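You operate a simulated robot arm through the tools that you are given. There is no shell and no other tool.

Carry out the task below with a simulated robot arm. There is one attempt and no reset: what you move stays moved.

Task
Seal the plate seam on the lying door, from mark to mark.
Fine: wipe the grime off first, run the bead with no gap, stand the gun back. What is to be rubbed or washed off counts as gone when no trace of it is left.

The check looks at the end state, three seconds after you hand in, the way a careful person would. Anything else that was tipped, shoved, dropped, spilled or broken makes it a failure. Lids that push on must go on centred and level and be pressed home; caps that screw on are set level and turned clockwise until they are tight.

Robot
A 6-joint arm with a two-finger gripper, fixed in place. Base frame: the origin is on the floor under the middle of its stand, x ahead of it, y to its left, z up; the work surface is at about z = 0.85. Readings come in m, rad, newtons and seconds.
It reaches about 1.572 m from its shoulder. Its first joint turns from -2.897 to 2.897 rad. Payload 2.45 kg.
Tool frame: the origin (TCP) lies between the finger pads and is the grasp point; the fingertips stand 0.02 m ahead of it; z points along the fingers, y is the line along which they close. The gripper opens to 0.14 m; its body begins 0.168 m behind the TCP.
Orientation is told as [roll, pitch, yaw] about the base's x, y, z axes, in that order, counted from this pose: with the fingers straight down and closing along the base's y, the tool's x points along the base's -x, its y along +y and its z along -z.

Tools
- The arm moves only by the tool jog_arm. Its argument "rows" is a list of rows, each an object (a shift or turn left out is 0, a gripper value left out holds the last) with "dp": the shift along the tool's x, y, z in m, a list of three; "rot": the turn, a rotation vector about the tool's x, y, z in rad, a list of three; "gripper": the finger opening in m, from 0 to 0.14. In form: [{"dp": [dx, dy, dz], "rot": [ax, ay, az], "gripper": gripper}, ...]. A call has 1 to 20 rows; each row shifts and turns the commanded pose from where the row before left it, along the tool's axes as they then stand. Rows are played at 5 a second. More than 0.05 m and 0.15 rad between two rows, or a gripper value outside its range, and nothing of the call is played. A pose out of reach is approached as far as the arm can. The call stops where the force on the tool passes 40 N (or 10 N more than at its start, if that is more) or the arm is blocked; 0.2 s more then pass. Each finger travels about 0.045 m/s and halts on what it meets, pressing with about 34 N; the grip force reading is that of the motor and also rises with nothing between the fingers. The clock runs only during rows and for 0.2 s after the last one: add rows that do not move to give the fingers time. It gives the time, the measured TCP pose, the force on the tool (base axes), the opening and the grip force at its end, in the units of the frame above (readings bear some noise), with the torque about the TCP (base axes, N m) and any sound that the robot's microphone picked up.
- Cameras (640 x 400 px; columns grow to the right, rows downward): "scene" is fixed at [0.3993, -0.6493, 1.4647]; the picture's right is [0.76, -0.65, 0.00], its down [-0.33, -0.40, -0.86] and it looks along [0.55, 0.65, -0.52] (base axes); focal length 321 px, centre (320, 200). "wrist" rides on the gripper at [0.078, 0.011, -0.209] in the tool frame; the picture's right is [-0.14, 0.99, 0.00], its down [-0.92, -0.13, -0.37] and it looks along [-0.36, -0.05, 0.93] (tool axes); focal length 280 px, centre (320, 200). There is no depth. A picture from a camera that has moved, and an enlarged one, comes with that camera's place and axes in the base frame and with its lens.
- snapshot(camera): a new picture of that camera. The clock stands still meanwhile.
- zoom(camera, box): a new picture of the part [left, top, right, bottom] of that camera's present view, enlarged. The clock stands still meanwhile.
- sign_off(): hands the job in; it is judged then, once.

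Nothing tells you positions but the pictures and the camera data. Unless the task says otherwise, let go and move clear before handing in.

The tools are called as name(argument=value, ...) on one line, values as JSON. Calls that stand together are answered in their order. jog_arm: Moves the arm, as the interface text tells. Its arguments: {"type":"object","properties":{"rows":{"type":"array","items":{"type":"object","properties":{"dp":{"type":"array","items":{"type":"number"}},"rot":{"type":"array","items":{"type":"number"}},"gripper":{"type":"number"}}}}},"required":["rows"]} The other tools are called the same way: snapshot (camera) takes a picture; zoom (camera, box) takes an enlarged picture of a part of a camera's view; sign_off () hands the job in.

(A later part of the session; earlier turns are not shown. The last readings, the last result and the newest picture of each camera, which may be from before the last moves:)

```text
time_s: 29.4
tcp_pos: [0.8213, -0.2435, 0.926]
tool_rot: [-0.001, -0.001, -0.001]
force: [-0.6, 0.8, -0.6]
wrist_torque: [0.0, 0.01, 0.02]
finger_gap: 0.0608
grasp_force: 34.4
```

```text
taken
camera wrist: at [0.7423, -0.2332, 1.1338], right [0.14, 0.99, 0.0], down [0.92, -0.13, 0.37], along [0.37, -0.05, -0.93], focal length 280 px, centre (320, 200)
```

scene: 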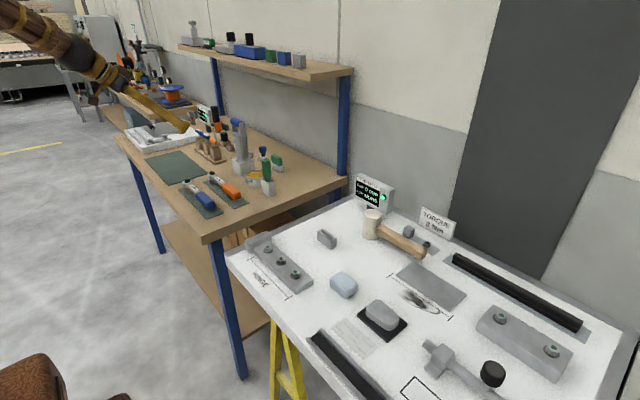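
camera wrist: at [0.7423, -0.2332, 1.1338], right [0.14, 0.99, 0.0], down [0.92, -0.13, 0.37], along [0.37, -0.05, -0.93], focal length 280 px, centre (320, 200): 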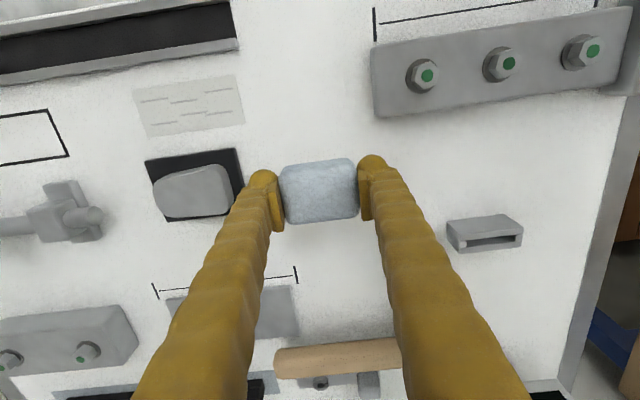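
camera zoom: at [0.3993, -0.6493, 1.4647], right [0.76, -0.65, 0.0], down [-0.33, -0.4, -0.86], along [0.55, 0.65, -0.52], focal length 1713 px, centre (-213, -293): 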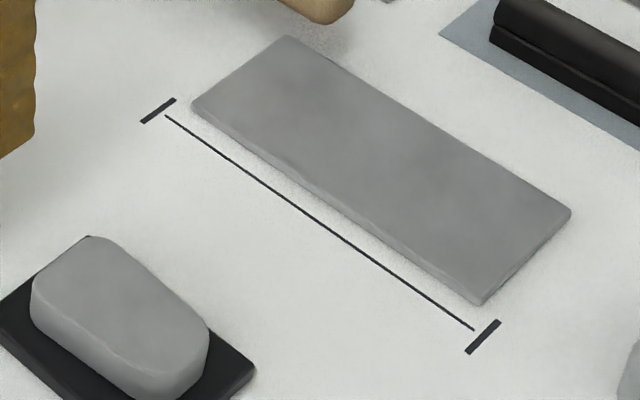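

The whole seam area is clean now. Setting the cloth back down at its original spot and releasing.

jog_arm(rows=[{"dp": [0, 0, 0.025]}, {"dp": [0, 0, 0.02]}, {"dp": [0, 0, 0.003]}, {}])

```text
time_s: 30.4
tcp_pos: [0.8214, -0.2445, 0.8759]
tool_rot: [0.001, -0.001, 0.001]
force: [0.3, 0.5, -1.7]
wrist_torque: [0.01, 0.04, 0.0]
finger_gap: 0.0609
grasp_force: 34.2
```

jog_arm(rows=[{"dp": [0, 0, 0.0012]}, {}])

```text
time_s: 31.0
tcp_pos: [0.8217, -0.2427, 0.8752]
tool_rot: [0.0, -0.001, 0.002]
force: [-9.6, -5.6, 27.9]
wrist_torque: [-0.01, 0.3, 0.01]
finger_gap: 0.0605
grasp_force: 33.4
```

jog_arm(rows=[{"dp": [0, 0, -0.001]}, {"gripper": 0.1}, {}, {}, {}, {"dp": [0, 0, -0.04]}, {"dp": [0, 0, -0.05]}, {"dp": [0, 0, -0.05]}, {}])

snapshot(camera="wrist")

snapshot(camera="scene")

```text
time_s: 33.0
tcp_pos: [0.8228, -0.2418, 1.0126]
tool_rot: [-0.001, 0.0, 0.0]
force: [0.5, 0.3, 0.1]
wrist_torque: [0.04, 0.04, -0.04]
finger_gap: 0.0999
grasp_force: 0.1
```

```text
taken
camera wrist: at [0.7441, -0.2312, 1.2213], right [0.14, 0.99, 0.0], down [0.92, -0.13, 0.37], along [0.36, -0.05, -0.93], focal length 280 px, centre (320, 200)
```

wrist: 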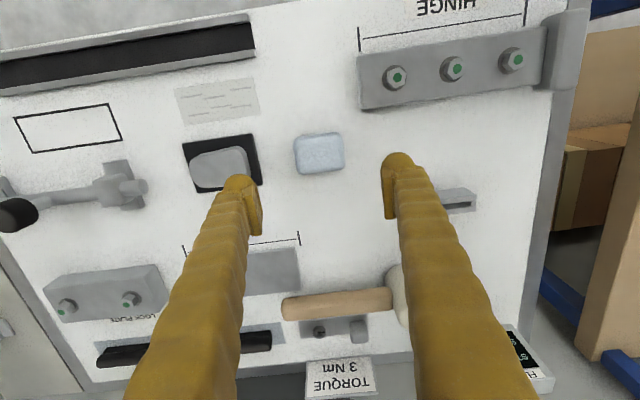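

```text
taken
```

scene: 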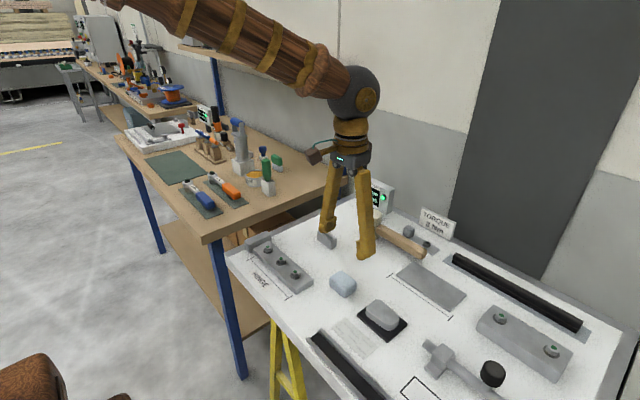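

The cloth is back in place and the seam area is clean. Now I'll rise and go above the gun on the left bench for a close top view, keeping clear of the shelf (front edge about x≈1.05, z≈1.26).

jog_arm(rows=[{"dp": [0, 0.01, -0.045], "gripper": 0.12}, {"dp": [0, 0.01, -0.045]}, {"dp": [0, 0.01, -0.045]}, {"dp": [0, 0.02, -0.045]}, {"dp": [0, 0.045, -0.01]}, {"dp": [0, 0.048, 0]}, {"dp": [0, 0.048, 0]}, {"dp": [0, 0.048, 0]}, {"dp": [0, 0.048, 0]}, {"dp": [0, 0.048, 0]}, {"dp": [0, 0.048, 0]}, {"dp": [0, 0.048, 0]}, {"dp": [0, 0.048, 0]}, {"dp": [0, 0.048, 0]}, {"dp": [0, 0.048, 0]}, {"dp": [0, 0.048, 0]}, {"dp": [0, 0.048, 0]}, {"dp": [0, 0.048, 0]}, {"dp": [0, 0.043, 0]}, {}])

snapshot(camera="wrist")

snapshot(camera="scene")

```text
time_s: 37.2
tcp_pos: [0.8195, 0.5214, 1.2071]
tool_rot: [-0.001, -0.001, 0.0]
force: [-0.5, 0.6, -0.3]
wrist_torque: [0.02, 0.03, -0.04]
finger_gap: 0.1201
grasp_force: 0.0
```

```text
taken
camera wrist: at [0.7414, 0.532, 1.4148], right [0.14, 0.99, 0.0], down [0.92, -0.13, 0.37], along [0.36, -0.05, -0.93], focal length 280 px, centre (320, 200)
```

wrist: 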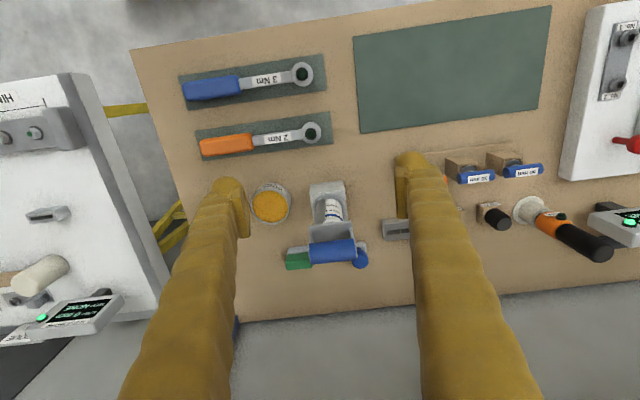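

```text
taken
```

scene: 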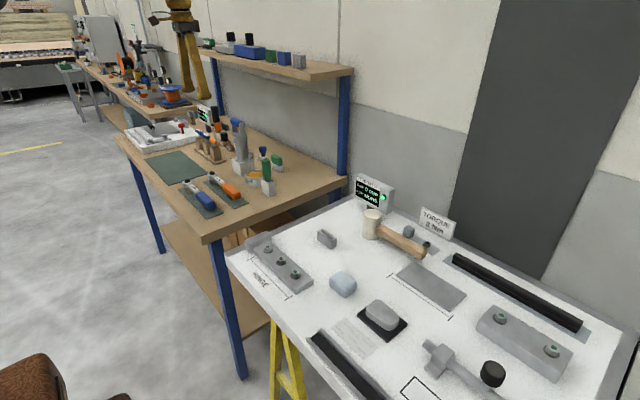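

zoom(camera="wrist", box=[270, 160, 390, 280])

zoom(camera="scene", box=[215, 110, 275, 185])

```text
3.33 times, centred on (330, 220) of wrist
camera zoom: at [0.7414, 0.532, 1.4148], right [0.14, 0.99, 0.0], down [0.92, -0.13, 0.37], along [0.36, -0.05, -0.93], focal length 935 px, centre (287, 133)
```

zoom: 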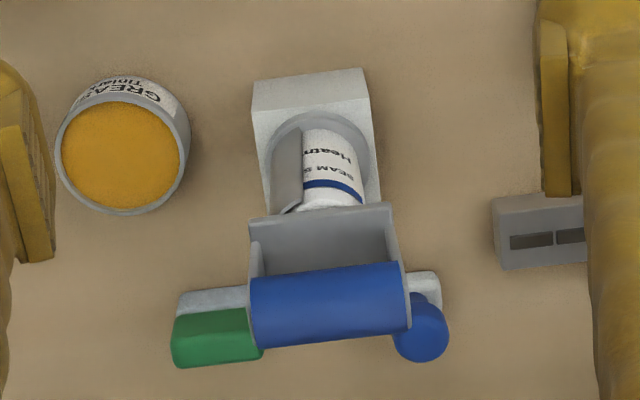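

```text
5.33 times, centred on (245, 148) of scene
camera zoom: at [0.3993, -0.6493, 1.4647], right [0.76, -0.65, 0.0], down [-0.33, -0.4, -0.86], along [0.55, 0.65, -0.52], focal length 1713 px, centre (720, 480)
```

zoom: 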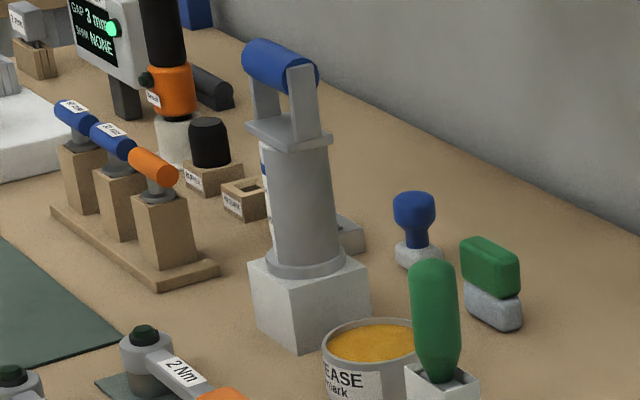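

The gun's blue bar centre triangulates to about (0.957, 0.519, 1.068), running along y, with a ~0.05 m gap below it to the flange. I'll turn the gripper 90° so the fingers close across the bar and narrow the opening.

jog_arm(rows=[{"rot": [0, 0, -0.15], "gripper": 0.08}, {"rot": [0, 0, -0.15]}, {"rot": [0, 0, -0.15]}, {"rot": [0, 0, -0.15]}, {"rot": [0, 0, -0.15]}, {"rot": [0, 0, -0.15]}, {"rot": [0, 0, -0.15]}, {"rot": [0, 0, -0.15]}, {"rot": [0, 0, -0.15]}, {"rot": [0, 0, -0.15]}, {"rot": [0, 0, -0.0708]}, {}])

snapshot(camera="wrist")

snapshot(camera="scene")

```text
time_s: 39.8
tcp_pos: [0.8205, 0.519, 1.2033]
tool_rot: [0.0, 0.001, 1.57]
force: [0.3, 0.1, 0.7]
wrist_torque: [-0.04, -0.02, 0.01]
finger_gap: 0.0799
grasp_force: 0.0
```

```text
taken
camera wrist: at [0.8107, 0.4401, 1.4133], right [-0.99, 0.14, 0.0], down [0.13, 0.92, 0.37], along [0.05, 0.36, -0.93], focal length 280 px, centre (320, 200)
```

wrist: 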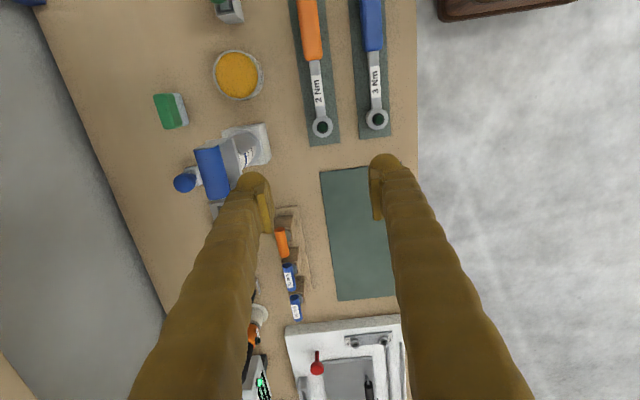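

```text
taken
```

scene: 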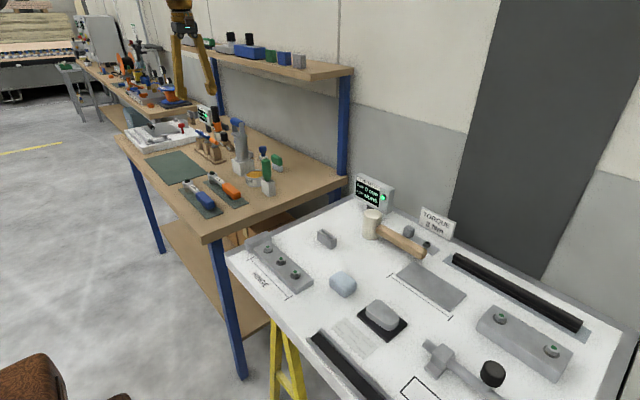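

jog_arm(rows=[{"dp": [0, -0.046, 0]}, {"dp": [0, -0.046, 0]}, {"dp": [0, -0.0455, 0]}, {"dp": [0, 0, 0.04]}, {}])

snapshot(camera="wrist")

zoom(camera="scene", box=[170, 20, 310, 190])

```text
time_s: 41.0
tcp_pos: [0.9569, 0.5196, 1.1638]
tool_rot: [0.0, 0.0, 1.571]
force: [0.0, 0.7, -1.8]
wrist_torque: [0.0, 0.0, 0.0]
finger_gap: 0.0798
grasp_force: 0.1
```

```text
taken
camera wrist: at [0.9459, 0.4405, 1.3724], right [-0.99, 0.14, 0.0], down [0.13, 0.92, 0.37], along [0.05, 0.36, -0.93], focal length 280 px, centre (320, 200)
```

wrist: 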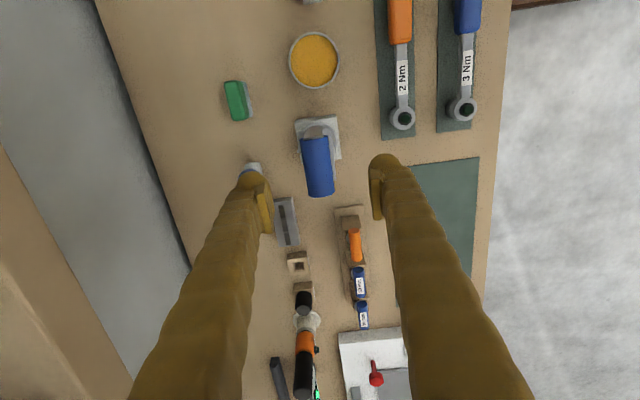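

```text
2.35 times, centred on (240, 105) of scene
camera zoom: at [0.3993, -0.6493, 1.4647], right [0.76, -0.65, 0.0], down [-0.33, -0.4, -0.86], along [0.55, 0.65, -0.52], focal length 756 px, centre (508, 424)
```

zoom: 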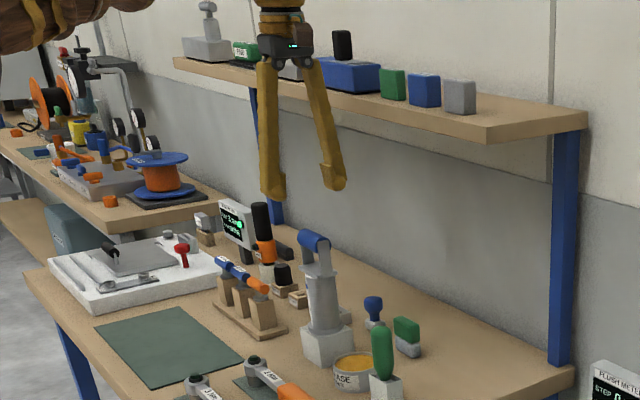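

jog_arm(rows=[{"dp": [0, -0.001, 0.035]}, {"dp": [0, -0.001, 0.035]}, {"dp": [0, 0, 0.027]}, {}])

zoom(camera="scene", box=[190, 50, 310, 190])

snapshot(camera="wrist")

```text
time_s: 42.0
tcp_pos: [0.9595, 0.52, 1.0663]
tool_rot: [-0.001, -0.001, 1.571]
force: [0.4, 0.2, -0.2]
wrist_torque: [0.01, -0.04, -0.01]
finger_gap: 0.0798
grasp_force: 0.1
```

```text
2.86 times, centred on (250, 120) of scene
camera zoom: at [0.3993, -0.6493, 1.4647], right [0.76, -0.65, 0.0], down [-0.33, -0.4, -0.86], along [0.55, 0.65, -0.52], focal length 918 px, centre (520, 429)
```

zoom: 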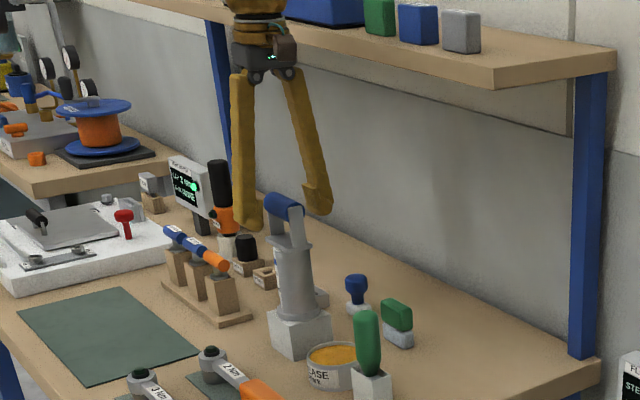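

```text
taken
camera wrist: at [0.949, 0.4404, 1.2742], right [-0.99, 0.14, 0.0], down [0.13, 0.92, 0.37], along [0.05, 0.36, -0.93], focal length 280 px, centre (320, 200)
```

wrist: 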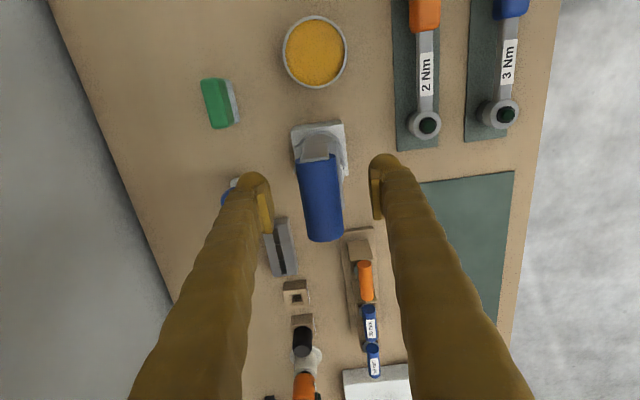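

The bar sits centred between the fingers; closing now.

jog_arm(rows=[{"gripper": 0.02}, {}, {}, {}, {}])

zoom(camera="scene", box=[190, 80, 290, 190])

```text
time_s: 43.2
tcp_pos: [0.9597, 0.519, 1.0656]
tool_rot: [0.0, 0.001, 1.57]
force: [-0.1, -0.6, 0.0]
wrist_torque: [0.15, -0.03, -0.54]
finger_gap: 0.0221
grasp_force: 33.6
```

```text
3.64 times, centred on (240, 135) of scene
camera zoom: at [0.3993, -0.6493, 1.4647], right [0.76, -0.65, 0.0], down [-0.33, -0.4, -0.86], along [0.55, 0.65, -0.52], focal length 1168 px, centre (611, 436)
```

zoom: 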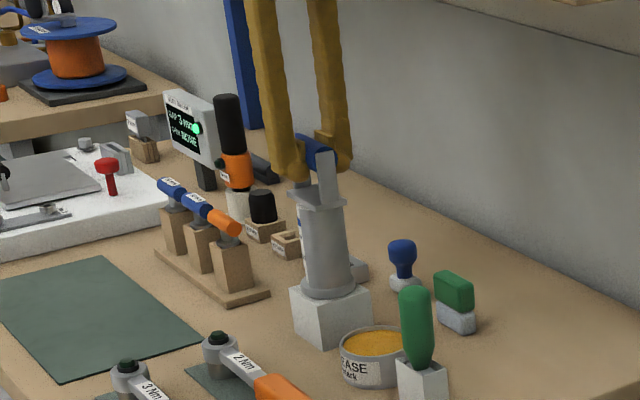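

jog_arm(rows=[{"dp": [0, 0, -0.01]}, {"dp": [0, 0, -0.01]}, {}])

zoom(camera="scene", box=[200, 95, 280, 185])

snapshot(camera="wrist")

```text
time_s: 44.0
tcp_pos: [0.962, 0.5177, 1.0855]
tool_rot: [0.001, 0.001, 1.572]
force: [0.6, -2.2, -8.9]
wrist_torque: [-0.55, -0.12, 0.23]
finger_gap: 0.0225
grasp_force: 34.1
```

```text
4.44 times, centred on (240, 140) of scene
camera zoom: at [0.3993, -0.6493, 1.4647], right [0.76, -0.65, 0.0], down [-0.33, -0.4, -0.86], along [0.55, 0.65, -0.52], focal length 1427 px, centre (676, 467)
```

zoom: 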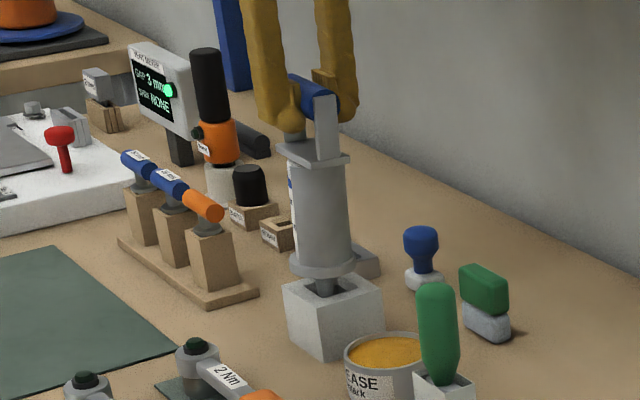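

```text
taken
camera wrist: at [0.9505, 0.4399, 1.2943], right [-0.99, 0.14, 0.0], down [0.13, 0.92, 0.37], along [0.05, 0.36, -0.93], focal length 280 px, centre (320, 200)
```

wrist: 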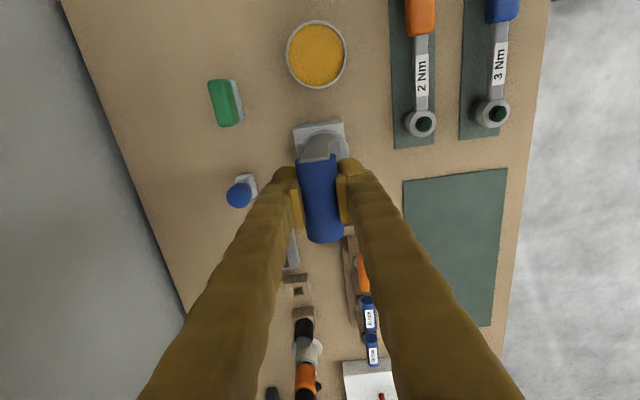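

The gun rises, its thin nozzle still in the holder. Continuing straight up slowly.

jog_arm(rows=[{"dp": [0, 0, -0.01]}, {"dp": [0, 0, -0.01]}, {"dp": [0, 0, -0.01]}, {"dp": [0, 0, -0.01]}, {}])

zoom(camera="scene", box=[200, 85, 280, 185])

```text
time_s: 45.2
tcp_pos: [0.9623, 0.5186, 1.1275]
tool_rot: [-0.001, -0.001, 1.572]
force: [0.6, 0.0, -6.1]
wrist_torque: [-0.02, -0.02, 0.01]
finger_gap: 0.0259
grasp_force: 34.5
```

```text
4.00 times, centred on (240, 135) of scene
camera zoom: at [0.3993, -0.6493, 1.4647], right [0.76, -0.65, 0.0], down [-0.33, -0.4, -0.86], along [0.55, 0.65, -0.52], focal length 1284 px, centre (640, 460)
```

zoom: 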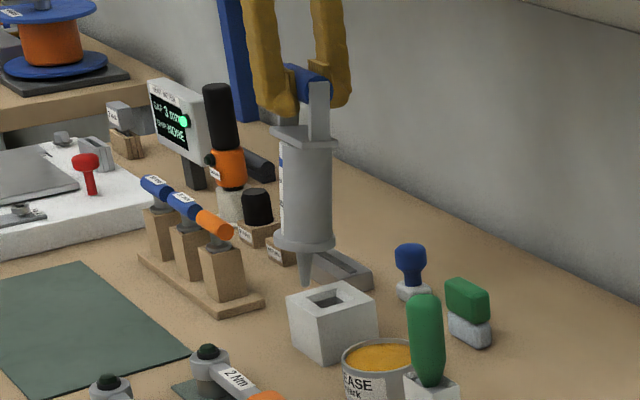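

snapshot(camera="wrist")

zoom(camera="scene", box=[220, 90, 270, 160])

jog_arm(rows=[{}, {}])

```text
taken
camera wrist: at [0.9507, 0.4407, 1.3361], right [-0.99, 0.14, 0.0], down [0.13, 0.92, 0.37], along [0.05, 0.36, -0.93], focal length 280 px, centre (320, 200)
```

wrist: 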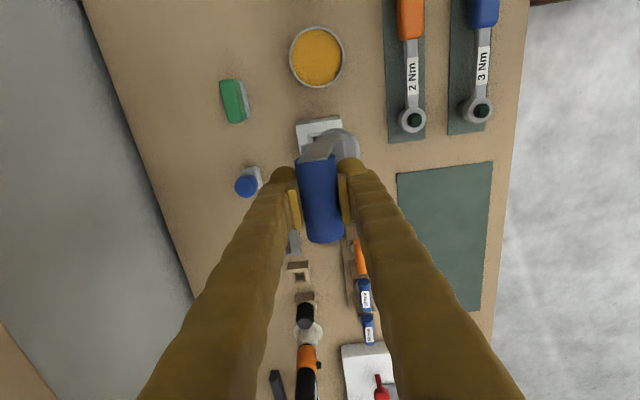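

```text
5.71 times, centred on (245, 125) of scene
camera zoom: at [0.3993, -0.6493, 1.4647], right [0.76, -0.65, 0.0], down [-0.33, -0.4, -0.86], along [0.55, 0.65, -0.52], focal length 1835 px, centre (749, 629)
```

zoom: 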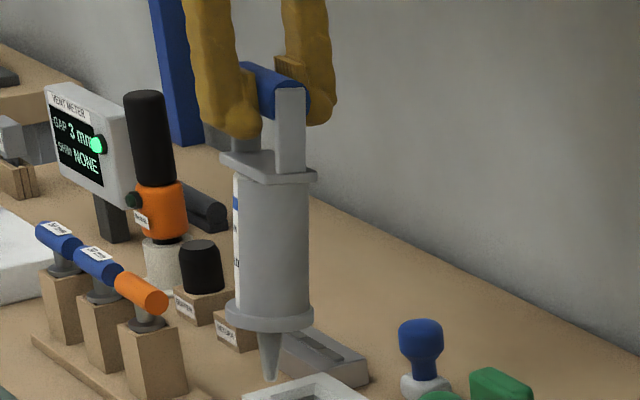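

```text
time_s: 45.8
tcp_pos: [0.962, 0.5194, 1.1281]
tool_rot: [0.0, 0.0, 1.569]
force: [-0.7, -0.7, -4.9]
wrist_torque: [-0.04, -0.08, 0.0]
finger_gap: 0.0265
grasp_force: 33.8
```

zoom(camera="wrist", box=[260, 100, 400, 260])

zoom(camera="scene", box=[225, 85, 265, 155])

```text
2.50 times, centred on (330, 180) of wrist
camera zoom: at [0.9507, 0.4406, 1.3362], right [-0.99, 0.14, 0.0], down [0.13, 0.92, 0.37], along [0.05, 0.36, -0.93], focal length 701 px, centre (295, 250)
```

zoom: 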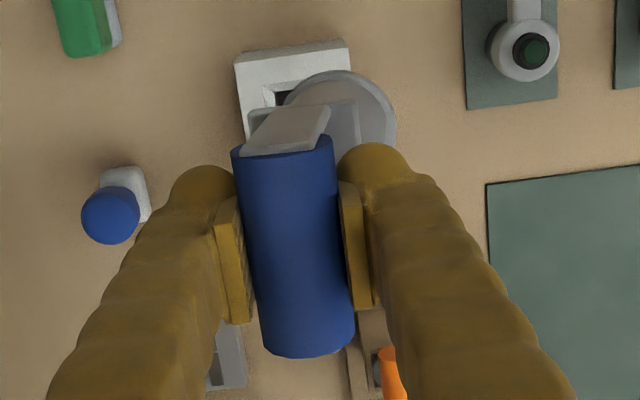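

```text
5.71 times, centred on (245, 120) of scene
camera zoom: at [0.3993, -0.6493, 1.4647], right [0.76, -0.65, 0.0], down [-0.33, -0.4, -0.86], along [0.55, 0.65, -0.52], focal length 1835 px, centre (749, 657)
```

zoom: 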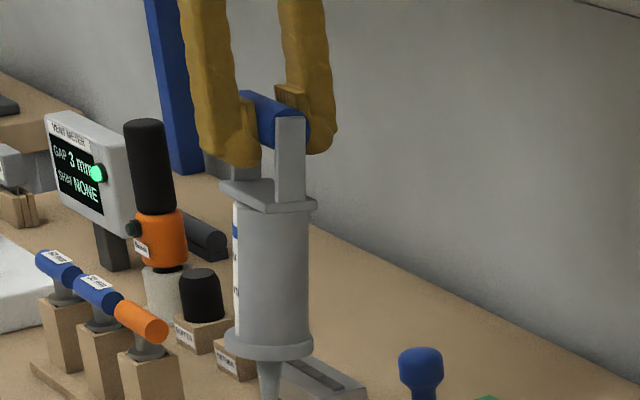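

jog_arm(rows=[{}, {}, {}, {}, {}])

zoom(camera="scene", box=[225, 85, 265, 155])

zoom(camera="wrist", box=[260, 100, 400, 260])

```text
time_s: 47.0
tcp_pos: [0.9619, 0.5187, 1.128]
tool_rot: [0.0, 0.0, 1.57]
force: [-0.1, 1.1, -4.9]
wrist_torque: [0.0, -0.1, 0.0]
finger_gap: 0.0269
grasp_force: 34.0
```

```text
5.71 times, centred on (245, 120) of scene
camera zoom: at [0.3993, -0.6493, 1.4647], right [0.76, -0.65, 0.0], down [-0.33, -0.4, -0.86], along [0.55, 0.65, -0.52], focal length 1835 px, centre (749, 657)
```

zoom: 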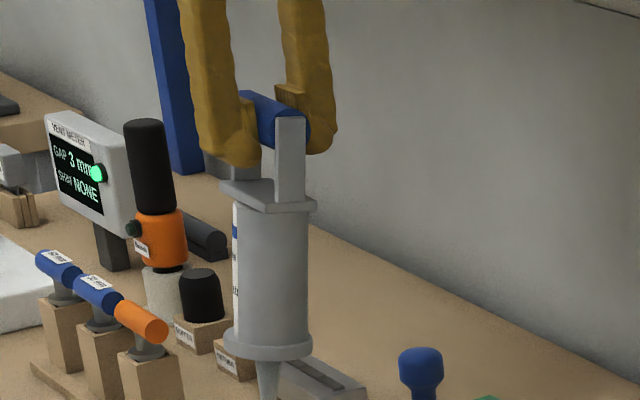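

```text
2.50 times, centred on (330, 180) of wrist
camera zoom: at [0.9507, 0.4406, 1.3362], right [-0.99, 0.14, 0.0], down [0.13, 0.92, 0.37], along [0.05, 0.36, -0.93], focal length 701 px, centre (295, 250)
```

zoom: 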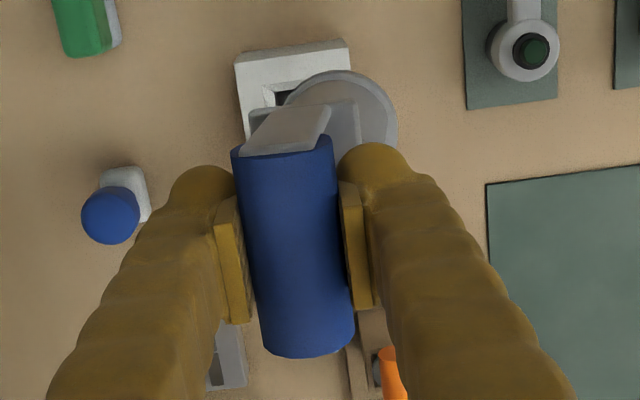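

The gun is out of the holder but leans ~8° (tip toward the arm) in the grip; the grip gap is settling around 0.027. I'll raise it a bit more and draw it toward the arm, away from the shelf, checking that the hold is stable.

jog_arm(rows=[{"dp": [0, 0, -0.02]}, {"dp": [0, 0, -0.025]}, {"dp": [0, 0.01, -0.025]}, {"dp": [0, 0.03, -0.015]}, {"dp": [0, 0.03, 0]}, {"dp": [0, 0.03, 0]}, {"dp": [0, 0.03, 0]}, {}, {}])

snapshot(camera="scene")

zoom(camera="scene", box=[190, 50, 290, 190])

```text
time_s: 49.0
tcp_pos: [0.8295, 0.5183, 1.2129]
tool_rot: [0.0, 0.001, 1.57]
force: [0.2, -0.3, -5.0]
wrist_torque: [0.0, -0.05, -0.01]
finger_gap: 0.0269
grasp_force: 33.5
```

```text
taken
```

scene: 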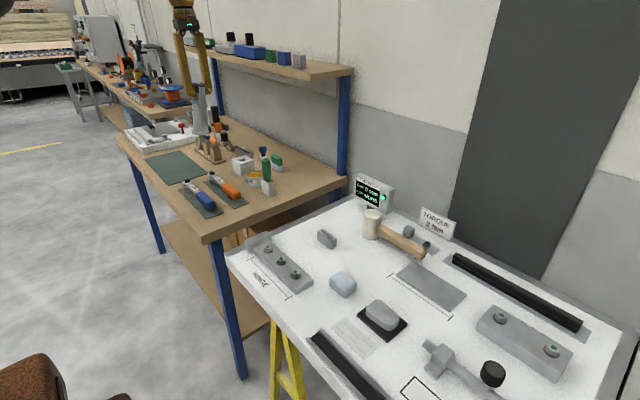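

```text
2.86 times, centred on (240, 120) of scene
camera zoom: at [0.3993, -0.6493, 1.4647], right [0.76, -0.65, 0.0], down [-0.33, -0.4, -0.86], along [0.55, 0.65, -0.52], focal length 918 px, centre (549, 429)
```

zoom: 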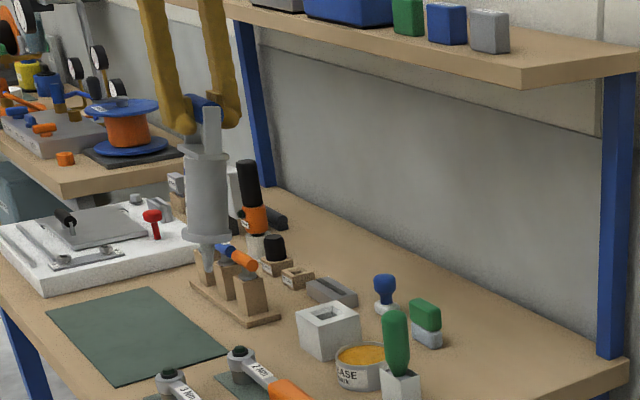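

jog_arm(rows=[{"dp": [0.03, 0, 0]}, {"dp": [0.04, 0, 0]}, {"dp": [0.045, 0, 0]}, {"dp": [0.045, 0, 0]}, {"dp": [0.045, 0, 0]}, {"dp": [0.045, 0, 0]}, {"dp": [0.045, 0, 0]}, {"dp": [0.045, 0, 0]}, {"dp": [0.045, 0, 0]}, {"dp": [0.045, 0, 0]}, {"dp": [0.045, 0, 0]}, {"dp": [0.045, 0, 0]}, {"dp": [0.045, 0, 0]}, {"dp": [0.045, 0, 0]}, {"dp": [0.04, 0, 0]}, {"dp": [0.03, 0, 0]}, {}])

snapshot(camera="scene")

snapshot(camera="wrist")

```text
time_s: 52.6
tcp_pos: [0.8303, -0.1628, 1.2119]
tool_rot: [0.0, -0.001, 1.571]
force: [-0.5, 0.2, -5.4]
wrist_torque: [-0.03, -0.12, 0.0]
finger_gap: 0.0268
grasp_force: 33.3
```

```text
taken
```

scene: 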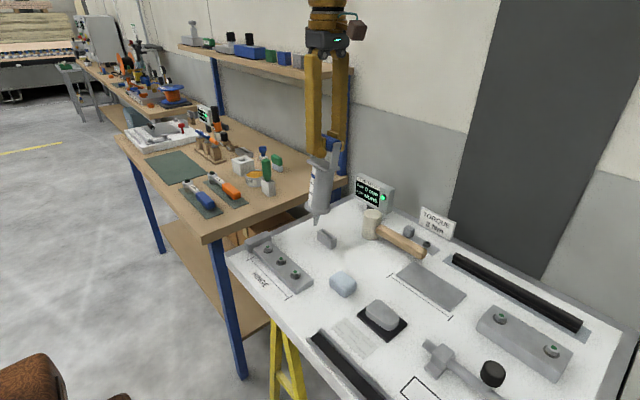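

```text
taken
camera wrist: at [0.8193, -0.2412, 1.4205], right [-0.99, 0.14, 0.0], down [0.13, 0.92, 0.37], along [0.05, 0.37, -0.93], focal length 280 px, centre (320, 200)
```

wrist: 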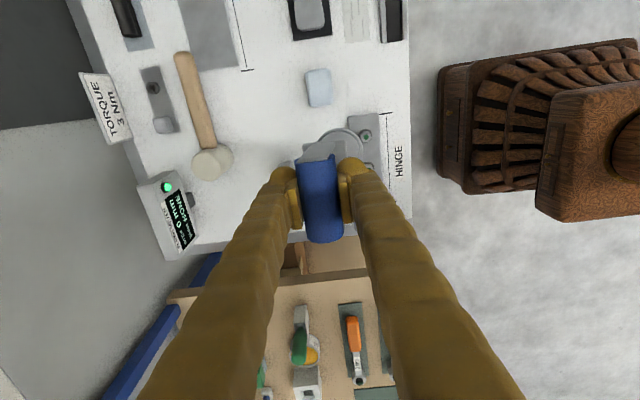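

zoom(camera="scene", box=[270, 120, 380, 230])

zoom(camera="wrist", box=[270, 100, 410, 260])

```text
3.64 times, centred on (325, 175) of scene
camera zoom: at [0.3993, -0.6493, 1.4647], right [0.76, -0.65, 0.0], down [-0.33, -0.4, -0.86], along [0.55, 0.65, -0.52], focal length 1168 px, centre (302, 291)
```

zoom: 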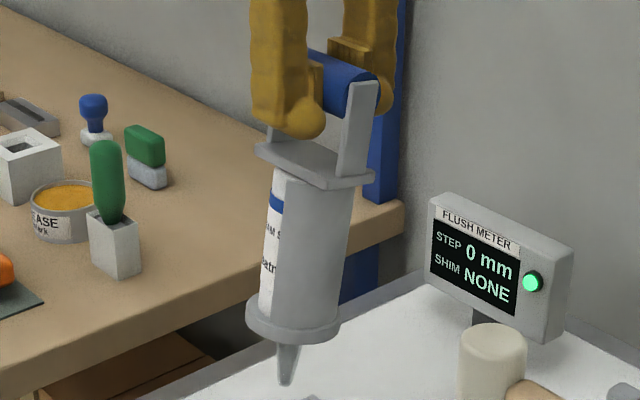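

```text
2.50 times, centred on (340, 180) of wrist
camera zoom: at [0.8193, -0.2412, 1.4205], right [-0.99, 0.14, 0.0], down [0.13, 0.92, 0.37], along [0.05, 0.37, -0.93], focal length 701 px, centre (270, 250)
```

zoom: 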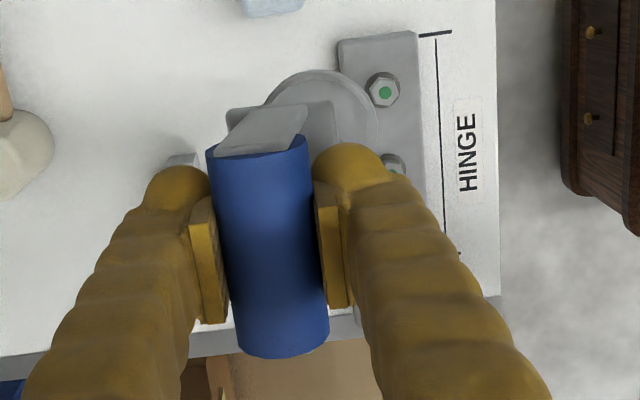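

The gun is held firmly (gap steady at 0.0268) but leans about 9° about the bar axis, tip toward -x. I'll tilt the tool to bring the gun upright and measure again.

jog_arm(rows=[{"rot": [0.05, 0, 0]}, {"rot": [0.05, 0, 0]}, {"rot": [0.06, 0, 0]}, {}, {}])

zoom(camera="scene", box=[270, 110, 390, 230])

zoom(camera="wrist", box=[250, 80, 390, 260])

```text
time_s: 53.8
tcp_pos: [0.8303, -0.1613, 1.2115]
tool_rot: [-0.16, 0.002, 1.572]
force: [-0.2, -0.6, -4.7]
wrist_torque: [0.02, 0.03, 0.0]
finger_gap: 0.0268
grasp_force: 34.2
```

```text
3.33 times, centred on (330, 170) of scene
camera zoom: at [0.3993, -0.6493, 1.4647], right [0.76, -0.65, 0.0], down [-0.33, -0.4, -0.86], along [0.55, 0.65, -0.52], focal length 1070 px, centre (287, 300)
```

zoom: 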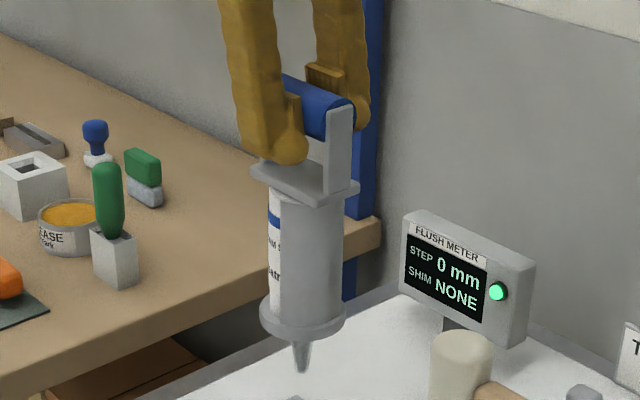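

```text
2.22 times, centred on (320, 170) of wrist
camera zoom: at [0.786, -0.2397, 1.4166], right [-0.98, 0.14, -0.16], down [0.07, 0.92, 0.38], along [0.2, 0.36, -0.91], focal length 623 px, centre (320, 267)
```

zoom: 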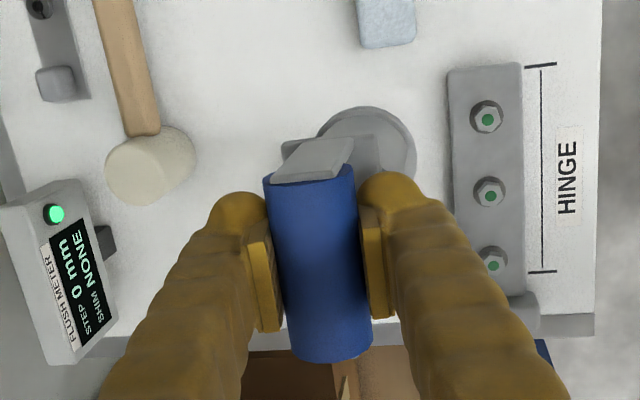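

jog_arm(rows=[{"rot": [0.015, 0, 0]}, {"dp": [0.0439, -0.0167, 0.003]}, {"dp": [0.0439, -0.0167, 0.003]}, {"dp": [0.0439, -0.0167, 0.003]}, {"dp": [0.0439, -0.0167, 0.003]}, {"dp": [0.0439, -0.0167, 0.003]}, {"dp": [0.0439, -0.0167, 0.003]}, {"dp": [0.0439, -0.0167, 0.003]}, {}])

snapshot(camera="scene")

zoom(camera="scene", box=[360, 150, 520, 330])

snapshot(camera="wrist")

```text
time_s: 55.8
tcp_pos: [0.9502, -0.469, 1.2123]
tool_rot: [-0.174, -0.002, 1.571]
force: [0.1, 0.7, -5.3]
wrist_torque: [0.02, -0.02, 0.0]
finger_gap: 0.0266
grasp_force: 34.0
```

```text
taken
```

scene: 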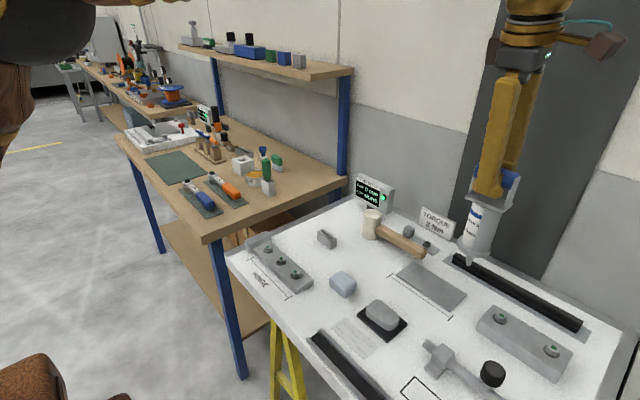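

```text
2.22 times, centred on (440, 240) of scene
camera zoom: at [0.3993, -0.6493, 1.4647], right [0.76, -0.65, 0.0], down [-0.33, -0.4, -0.86], along [0.55, 0.65, -0.52], focal length 714 px, centre (53, 111)
```

zoom: 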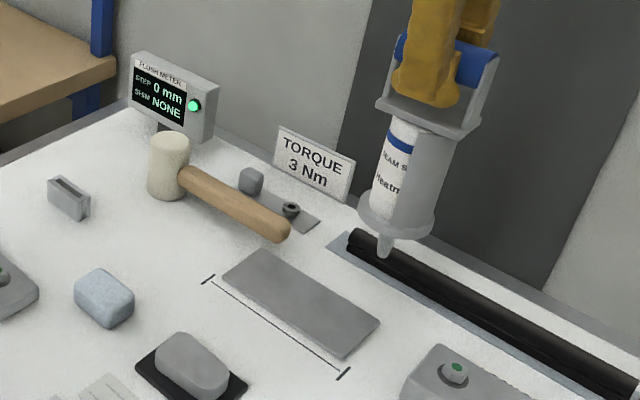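

```text
taken
camera wrist: at [0.9032, -0.5479, 1.4162], right [-0.98, 0.14, -0.17], down [0.06, 0.92, 0.39], along [0.21, 0.37, -0.91], focal length 280 px, centre (320, 200)
```

wrist: 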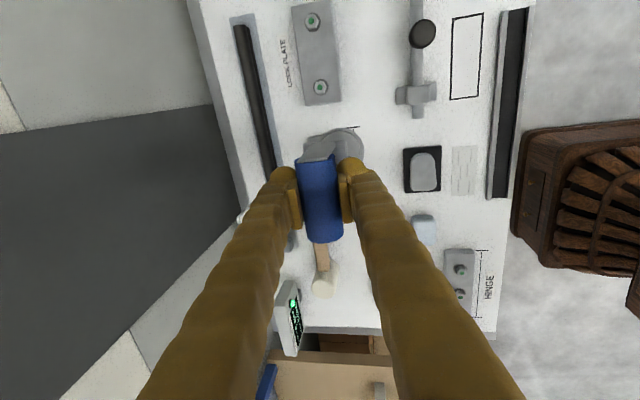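

The tip is above the right-hand (−y) mark. I'll descend to about 2 cm above the door and compare tip and mark in the pictures.

jog_arm(rows=[{"dp": [0, 0.0059, 0.0332]}, {"dp": [0, 0.0059, 0.0332]}, {"dp": [0, 0.0059, 0.0332]}, {"dp": [0, 0.0052, 0.0295]}, {}])

zoom(camera="scene", box=[390, 230, 530, 340])

zoom(camera="wrist", box=[250, 80, 410, 220])

```text
time_s: 57.0
tcp_pos: [0.9462, -0.4673, 1.0812]
tool_rot: [-0.174, 0.001, 1.571]
force: [0.3, -0.3, -5.1]
wrist_torque: [-0.02, -0.03, -0.02]
finger_gap: 0.0269
grasp_force: 33.9
```

```text
3.64 times, centred on (460, 285) of scene
camera zoom: at [0.3993, -0.6493, 1.4647], right [0.76, -0.65, 0.0], down [-0.33, -0.4, -0.86], along [0.55, 0.65, -0.52], focal length 1168 px, centre (-189, -109)
```

zoom: 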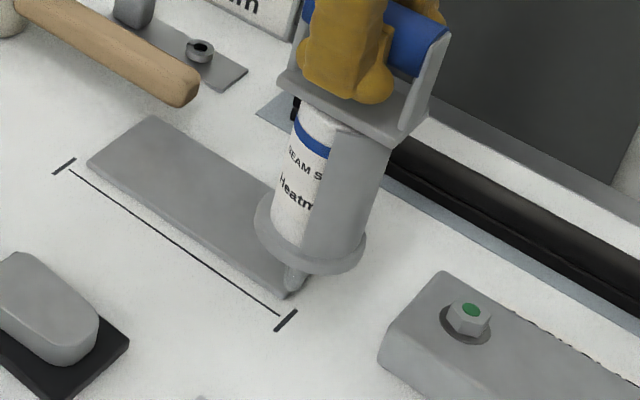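

```text
2.86 times, centred on (330, 150) of wrist
camera zoom: at [0.8997, -0.5455, 1.2849], right [-0.98, 0.14, -0.17], down [0.06, 0.92, 0.39], along [0.21, 0.36, -0.91], focal length 801 px, centre (291, 343)
```

zoom: 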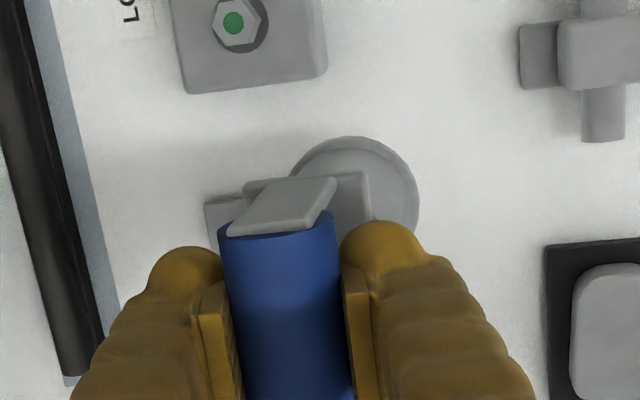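

Projected straight down, the tip lands on the centre of the -y tick. I'll lower 2 cm more and look.

jog_arm(rows=[{"dp": [0, 0.0017, 0.0098]}, {"dp": [0, 0.0015, 0.0088]}, {}])

zoom(camera="scene", box=[410, 280, 490, 335])

```text
time_s: 57.8
tcp_pos: [0.9482, -0.4684, 1.0621]
tool_rot: [-0.174, 0.0, 1.571]
force: [-0.3, 0.0, -5.6]
wrist_torque: [0.01, 0.02, -0.04]
finger_gap: 0.0269
grasp_force: 33.6
```

```text
7.27 times, centred on (450, 308) of scene
camera zoom: at [0.3993, -0.6493, 1.4647], right [0.76, -0.65, 0.0], down [-0.33, -0.4, -0.86], along [0.55, 0.65, -0.52], focal length 2336 px, centre (-626, -582)
```

zoom: 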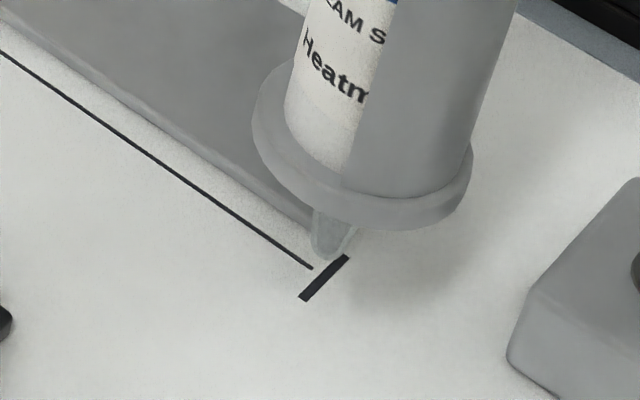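

jog_arm(rows=[{"dp": [0, 0.0005, 0.003]}, {"dp": [0, 0.0003, 0.002]}, {}])

zoom(camera="scene", box=[410, 280, 490, 335])

```text
time_s: 58.6
tcp_pos: [0.9488, -0.4687, 1.0568]
tool_rot: [-0.174, 0.0, 1.57]
force: [0.5, 0.4, -5.3]
wrist_torque: [-0.02, 0.0, -0.02]
finger_gap: 0.0264
grasp_force: 33.9
```

```text
7.27 times, centred on (450, 308) of scene
camera zoom: at [0.3993, -0.6493, 1.4647], right [0.76, -0.65, 0.0], down [-0.33, -0.4, -0.86], along [0.55, 0.65, -0.52], focal length 2336 px, centre (-626, -582)
```

zoom: 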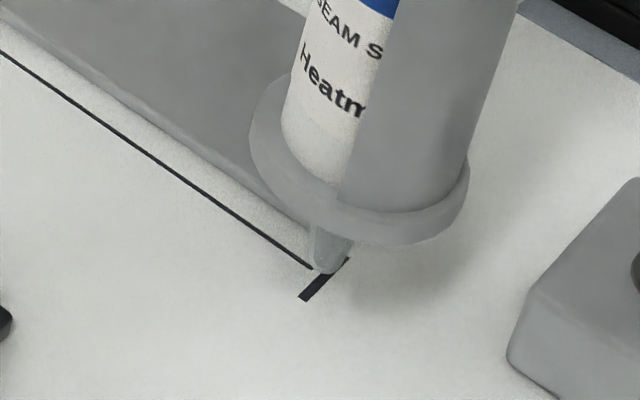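

jog_arm(rows=[{"dp": [0, 0.0002, 0.0012]}, {}])

zoom(camera="scene", box=[410, 280, 490, 335])

```text
time_s: 59.2
tcp_pos: [0.9489, -0.4687, 1.0565]
tool_rot: [-0.174, 0.0, 1.568]
force: [-0.6, 0.1, -6.0]
wrist_torque: [0.01, 0.03, 0.01]
finger_gap: 0.027
grasp_force: 34.0
```

```text
7.27 times, centred on (450, 308) of scene
camera zoom: at [0.3993, -0.6493, 1.4647], right [0.76, -0.65, 0.0], down [-0.33, -0.4, -0.86], along [0.55, 0.65, -0.52], focal length 2336 px, centre (-626, -582)
```

zoom: 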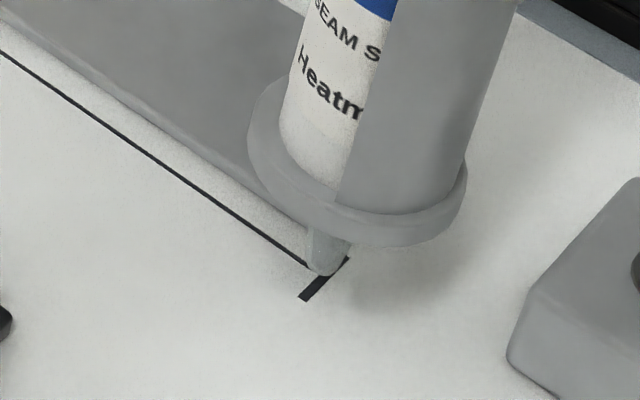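

No sealant is visible yet at ~1.5 mm above the door. I'll move a few mm along the seam to see whether the bead starts.

jog_arm(rows=[{"dp": [-0.004, 0, 0]}, {"dp": [-0.004, 0, 0]}, {}])

zoom(camera="scene", box=[410, 280, 490, 335])

```text
time_s: 60.0
tcp_pos: [0.9479, -0.4604, 1.056]
tool_rot: [-0.174, -0.001, 1.57]
force: [-0.2, -0.4, -5.5]
wrist_torque: [0.05, -0.01, 0.02]
finger_gap: 0.0268
grasp_force: 34.6
```

```text
7.27 times, centred on (450, 308) of scene
camera zoom: at [0.3993, -0.6493, 1.4647], right [0.76, -0.65, 0.0], down [-0.33, -0.4, -0.86], along [0.55, 0.65, -0.52], focal length 2336 px, centre (-626, -582)
```

zoom: 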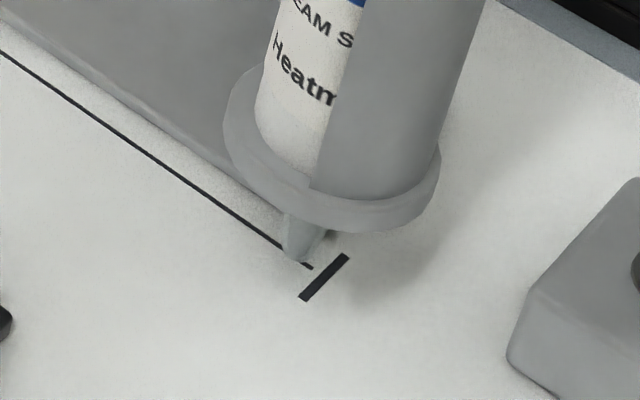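

zoom(camera="scene", box=[435, 300, 465, 322])

snapshot(camera="wrist")

```text
16.00 times, centred on (450, 311) of scene
camera zoom: at [0.3993, -0.6493, 1.4647], right [0.76, -0.65, 0.0], down [-0.33, -0.4, -0.86], along [0.55, 0.65, -0.52], focal length 5138 px, centre (-1760, -1576)
```

zoom: 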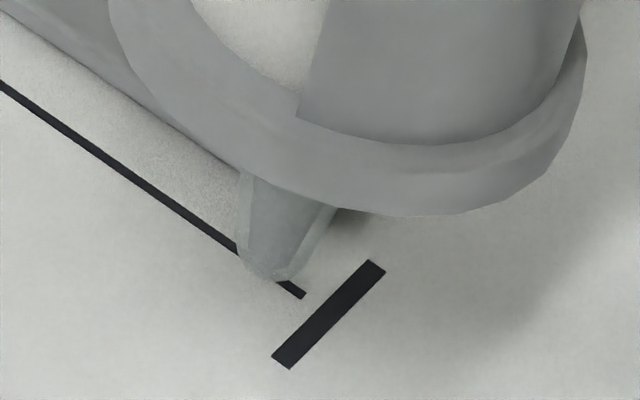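

```text
taken
camera wrist: at [0.9, -0.5385, 1.2595], right [-0.98, 0.14, -0.17], down [0.06, 0.92, 0.39], along [0.21, 0.36, -0.91], focal length 280 px, centre (320, 200)
```

wrist: 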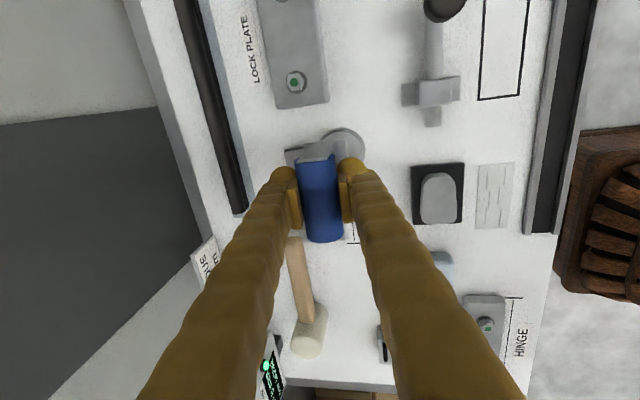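

No bead appears without contact. I'll go back to the mark and lower in tiny steps until the nozzle just touches.

jog_arm(rows=[{"dp": [0.004, 0, 0]}, {"dp": [0.005, 0, 0]}, {"dp": [0, 0.0002, 0.001]}, {}])

jog_arm(rows=[{"dp": [0, 0.0001, 0.0007]}, {}])

zoom(camera="scene", box=[435, 300, 465, 322])

```text
time_s: 61.0
tcp_pos: [0.9477, -0.4686, 1.0551]
tool_rot: [-0.174, 0.0, 1.569]
force: [-0.2, -0.2, -6.0]
wrist_torque: [-0.02, -0.02, -0.02]
finger_gap: 0.0267
grasp_force: 34.8
```

```text
time_s: 61.6
tcp_pos: [0.9482, -0.4693, 1.0536]
tool_rot: [-0.175, -0.001, 1.57]
force: [-0.1, 0.6, -5.1]
wrist_torque: [0.0, -0.02, -0.01]
finger_gap: 0.0268
grasp_force: 34.1
```

```text
16.00 times, centred on (450, 311) of scene
camera zoom: at [0.3993, -0.6493, 1.4647], right [0.76, -0.65, 0.0], down [-0.33, -0.4, -0.86], along [0.55, 0.65, -0.52], focal length 5138 px, centre (-1760, -1576)
```

zoom: 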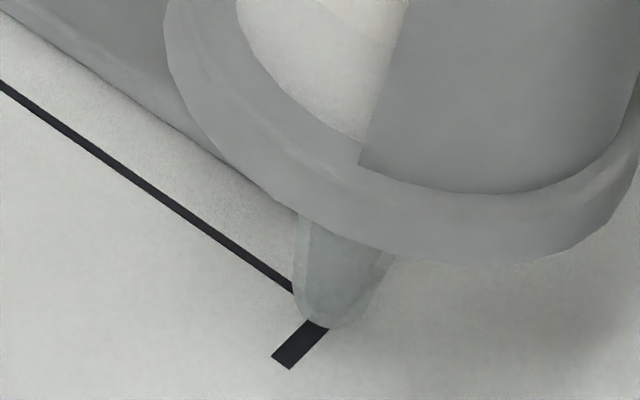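

jog_arm(rows=[{"dp": [0, 0.0001, 0.0006]}, {}])

jog_arm(rows=[{"dp": [0, 0.0001, 0.0006]}, {}])

zoom(camera="scene", box=[435, 300, 465, 322])

```text
time_s: 62.2
tcp_pos: [0.9483, -0.4697, 1.0542]
tool_rot: [-0.174, -0.002, 1.572]
force: [0.7, 0.0, -5.4]
wrist_torque: [-0.02, 0.01, -0.02]
finger_gap: 0.0268
grasp_force: 33.4
```

```text
time_s: 62.8
tcp_pos: [0.9494, -0.4703, 1.053]
tool_rot: [-0.175, -0.001, 1.571]
force: [0.3, 0.1, -5.7]
wrist_torque: [0.02, 0.02, -0.02]
finger_gap: 0.0268
grasp_force: 33.9
```

```text
16.00 times, centred on (450, 311) of scene
camera zoom: at [0.3993, -0.6493, 1.4647], right [0.76, -0.65, 0.0], down [-0.33, -0.4, -0.86], along [0.55, 0.65, -0.52], focal length 5138 px, centre (-1760, -1576)
```

zoom: 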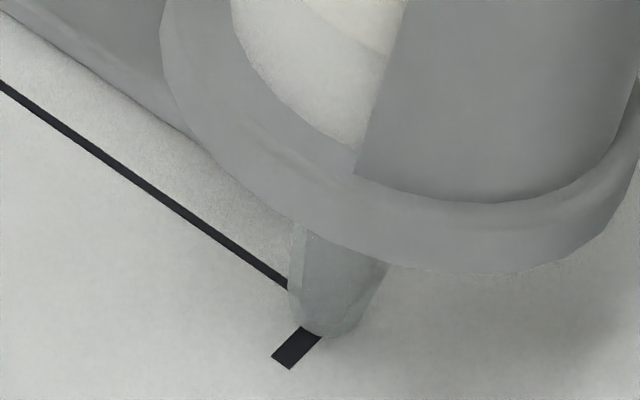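

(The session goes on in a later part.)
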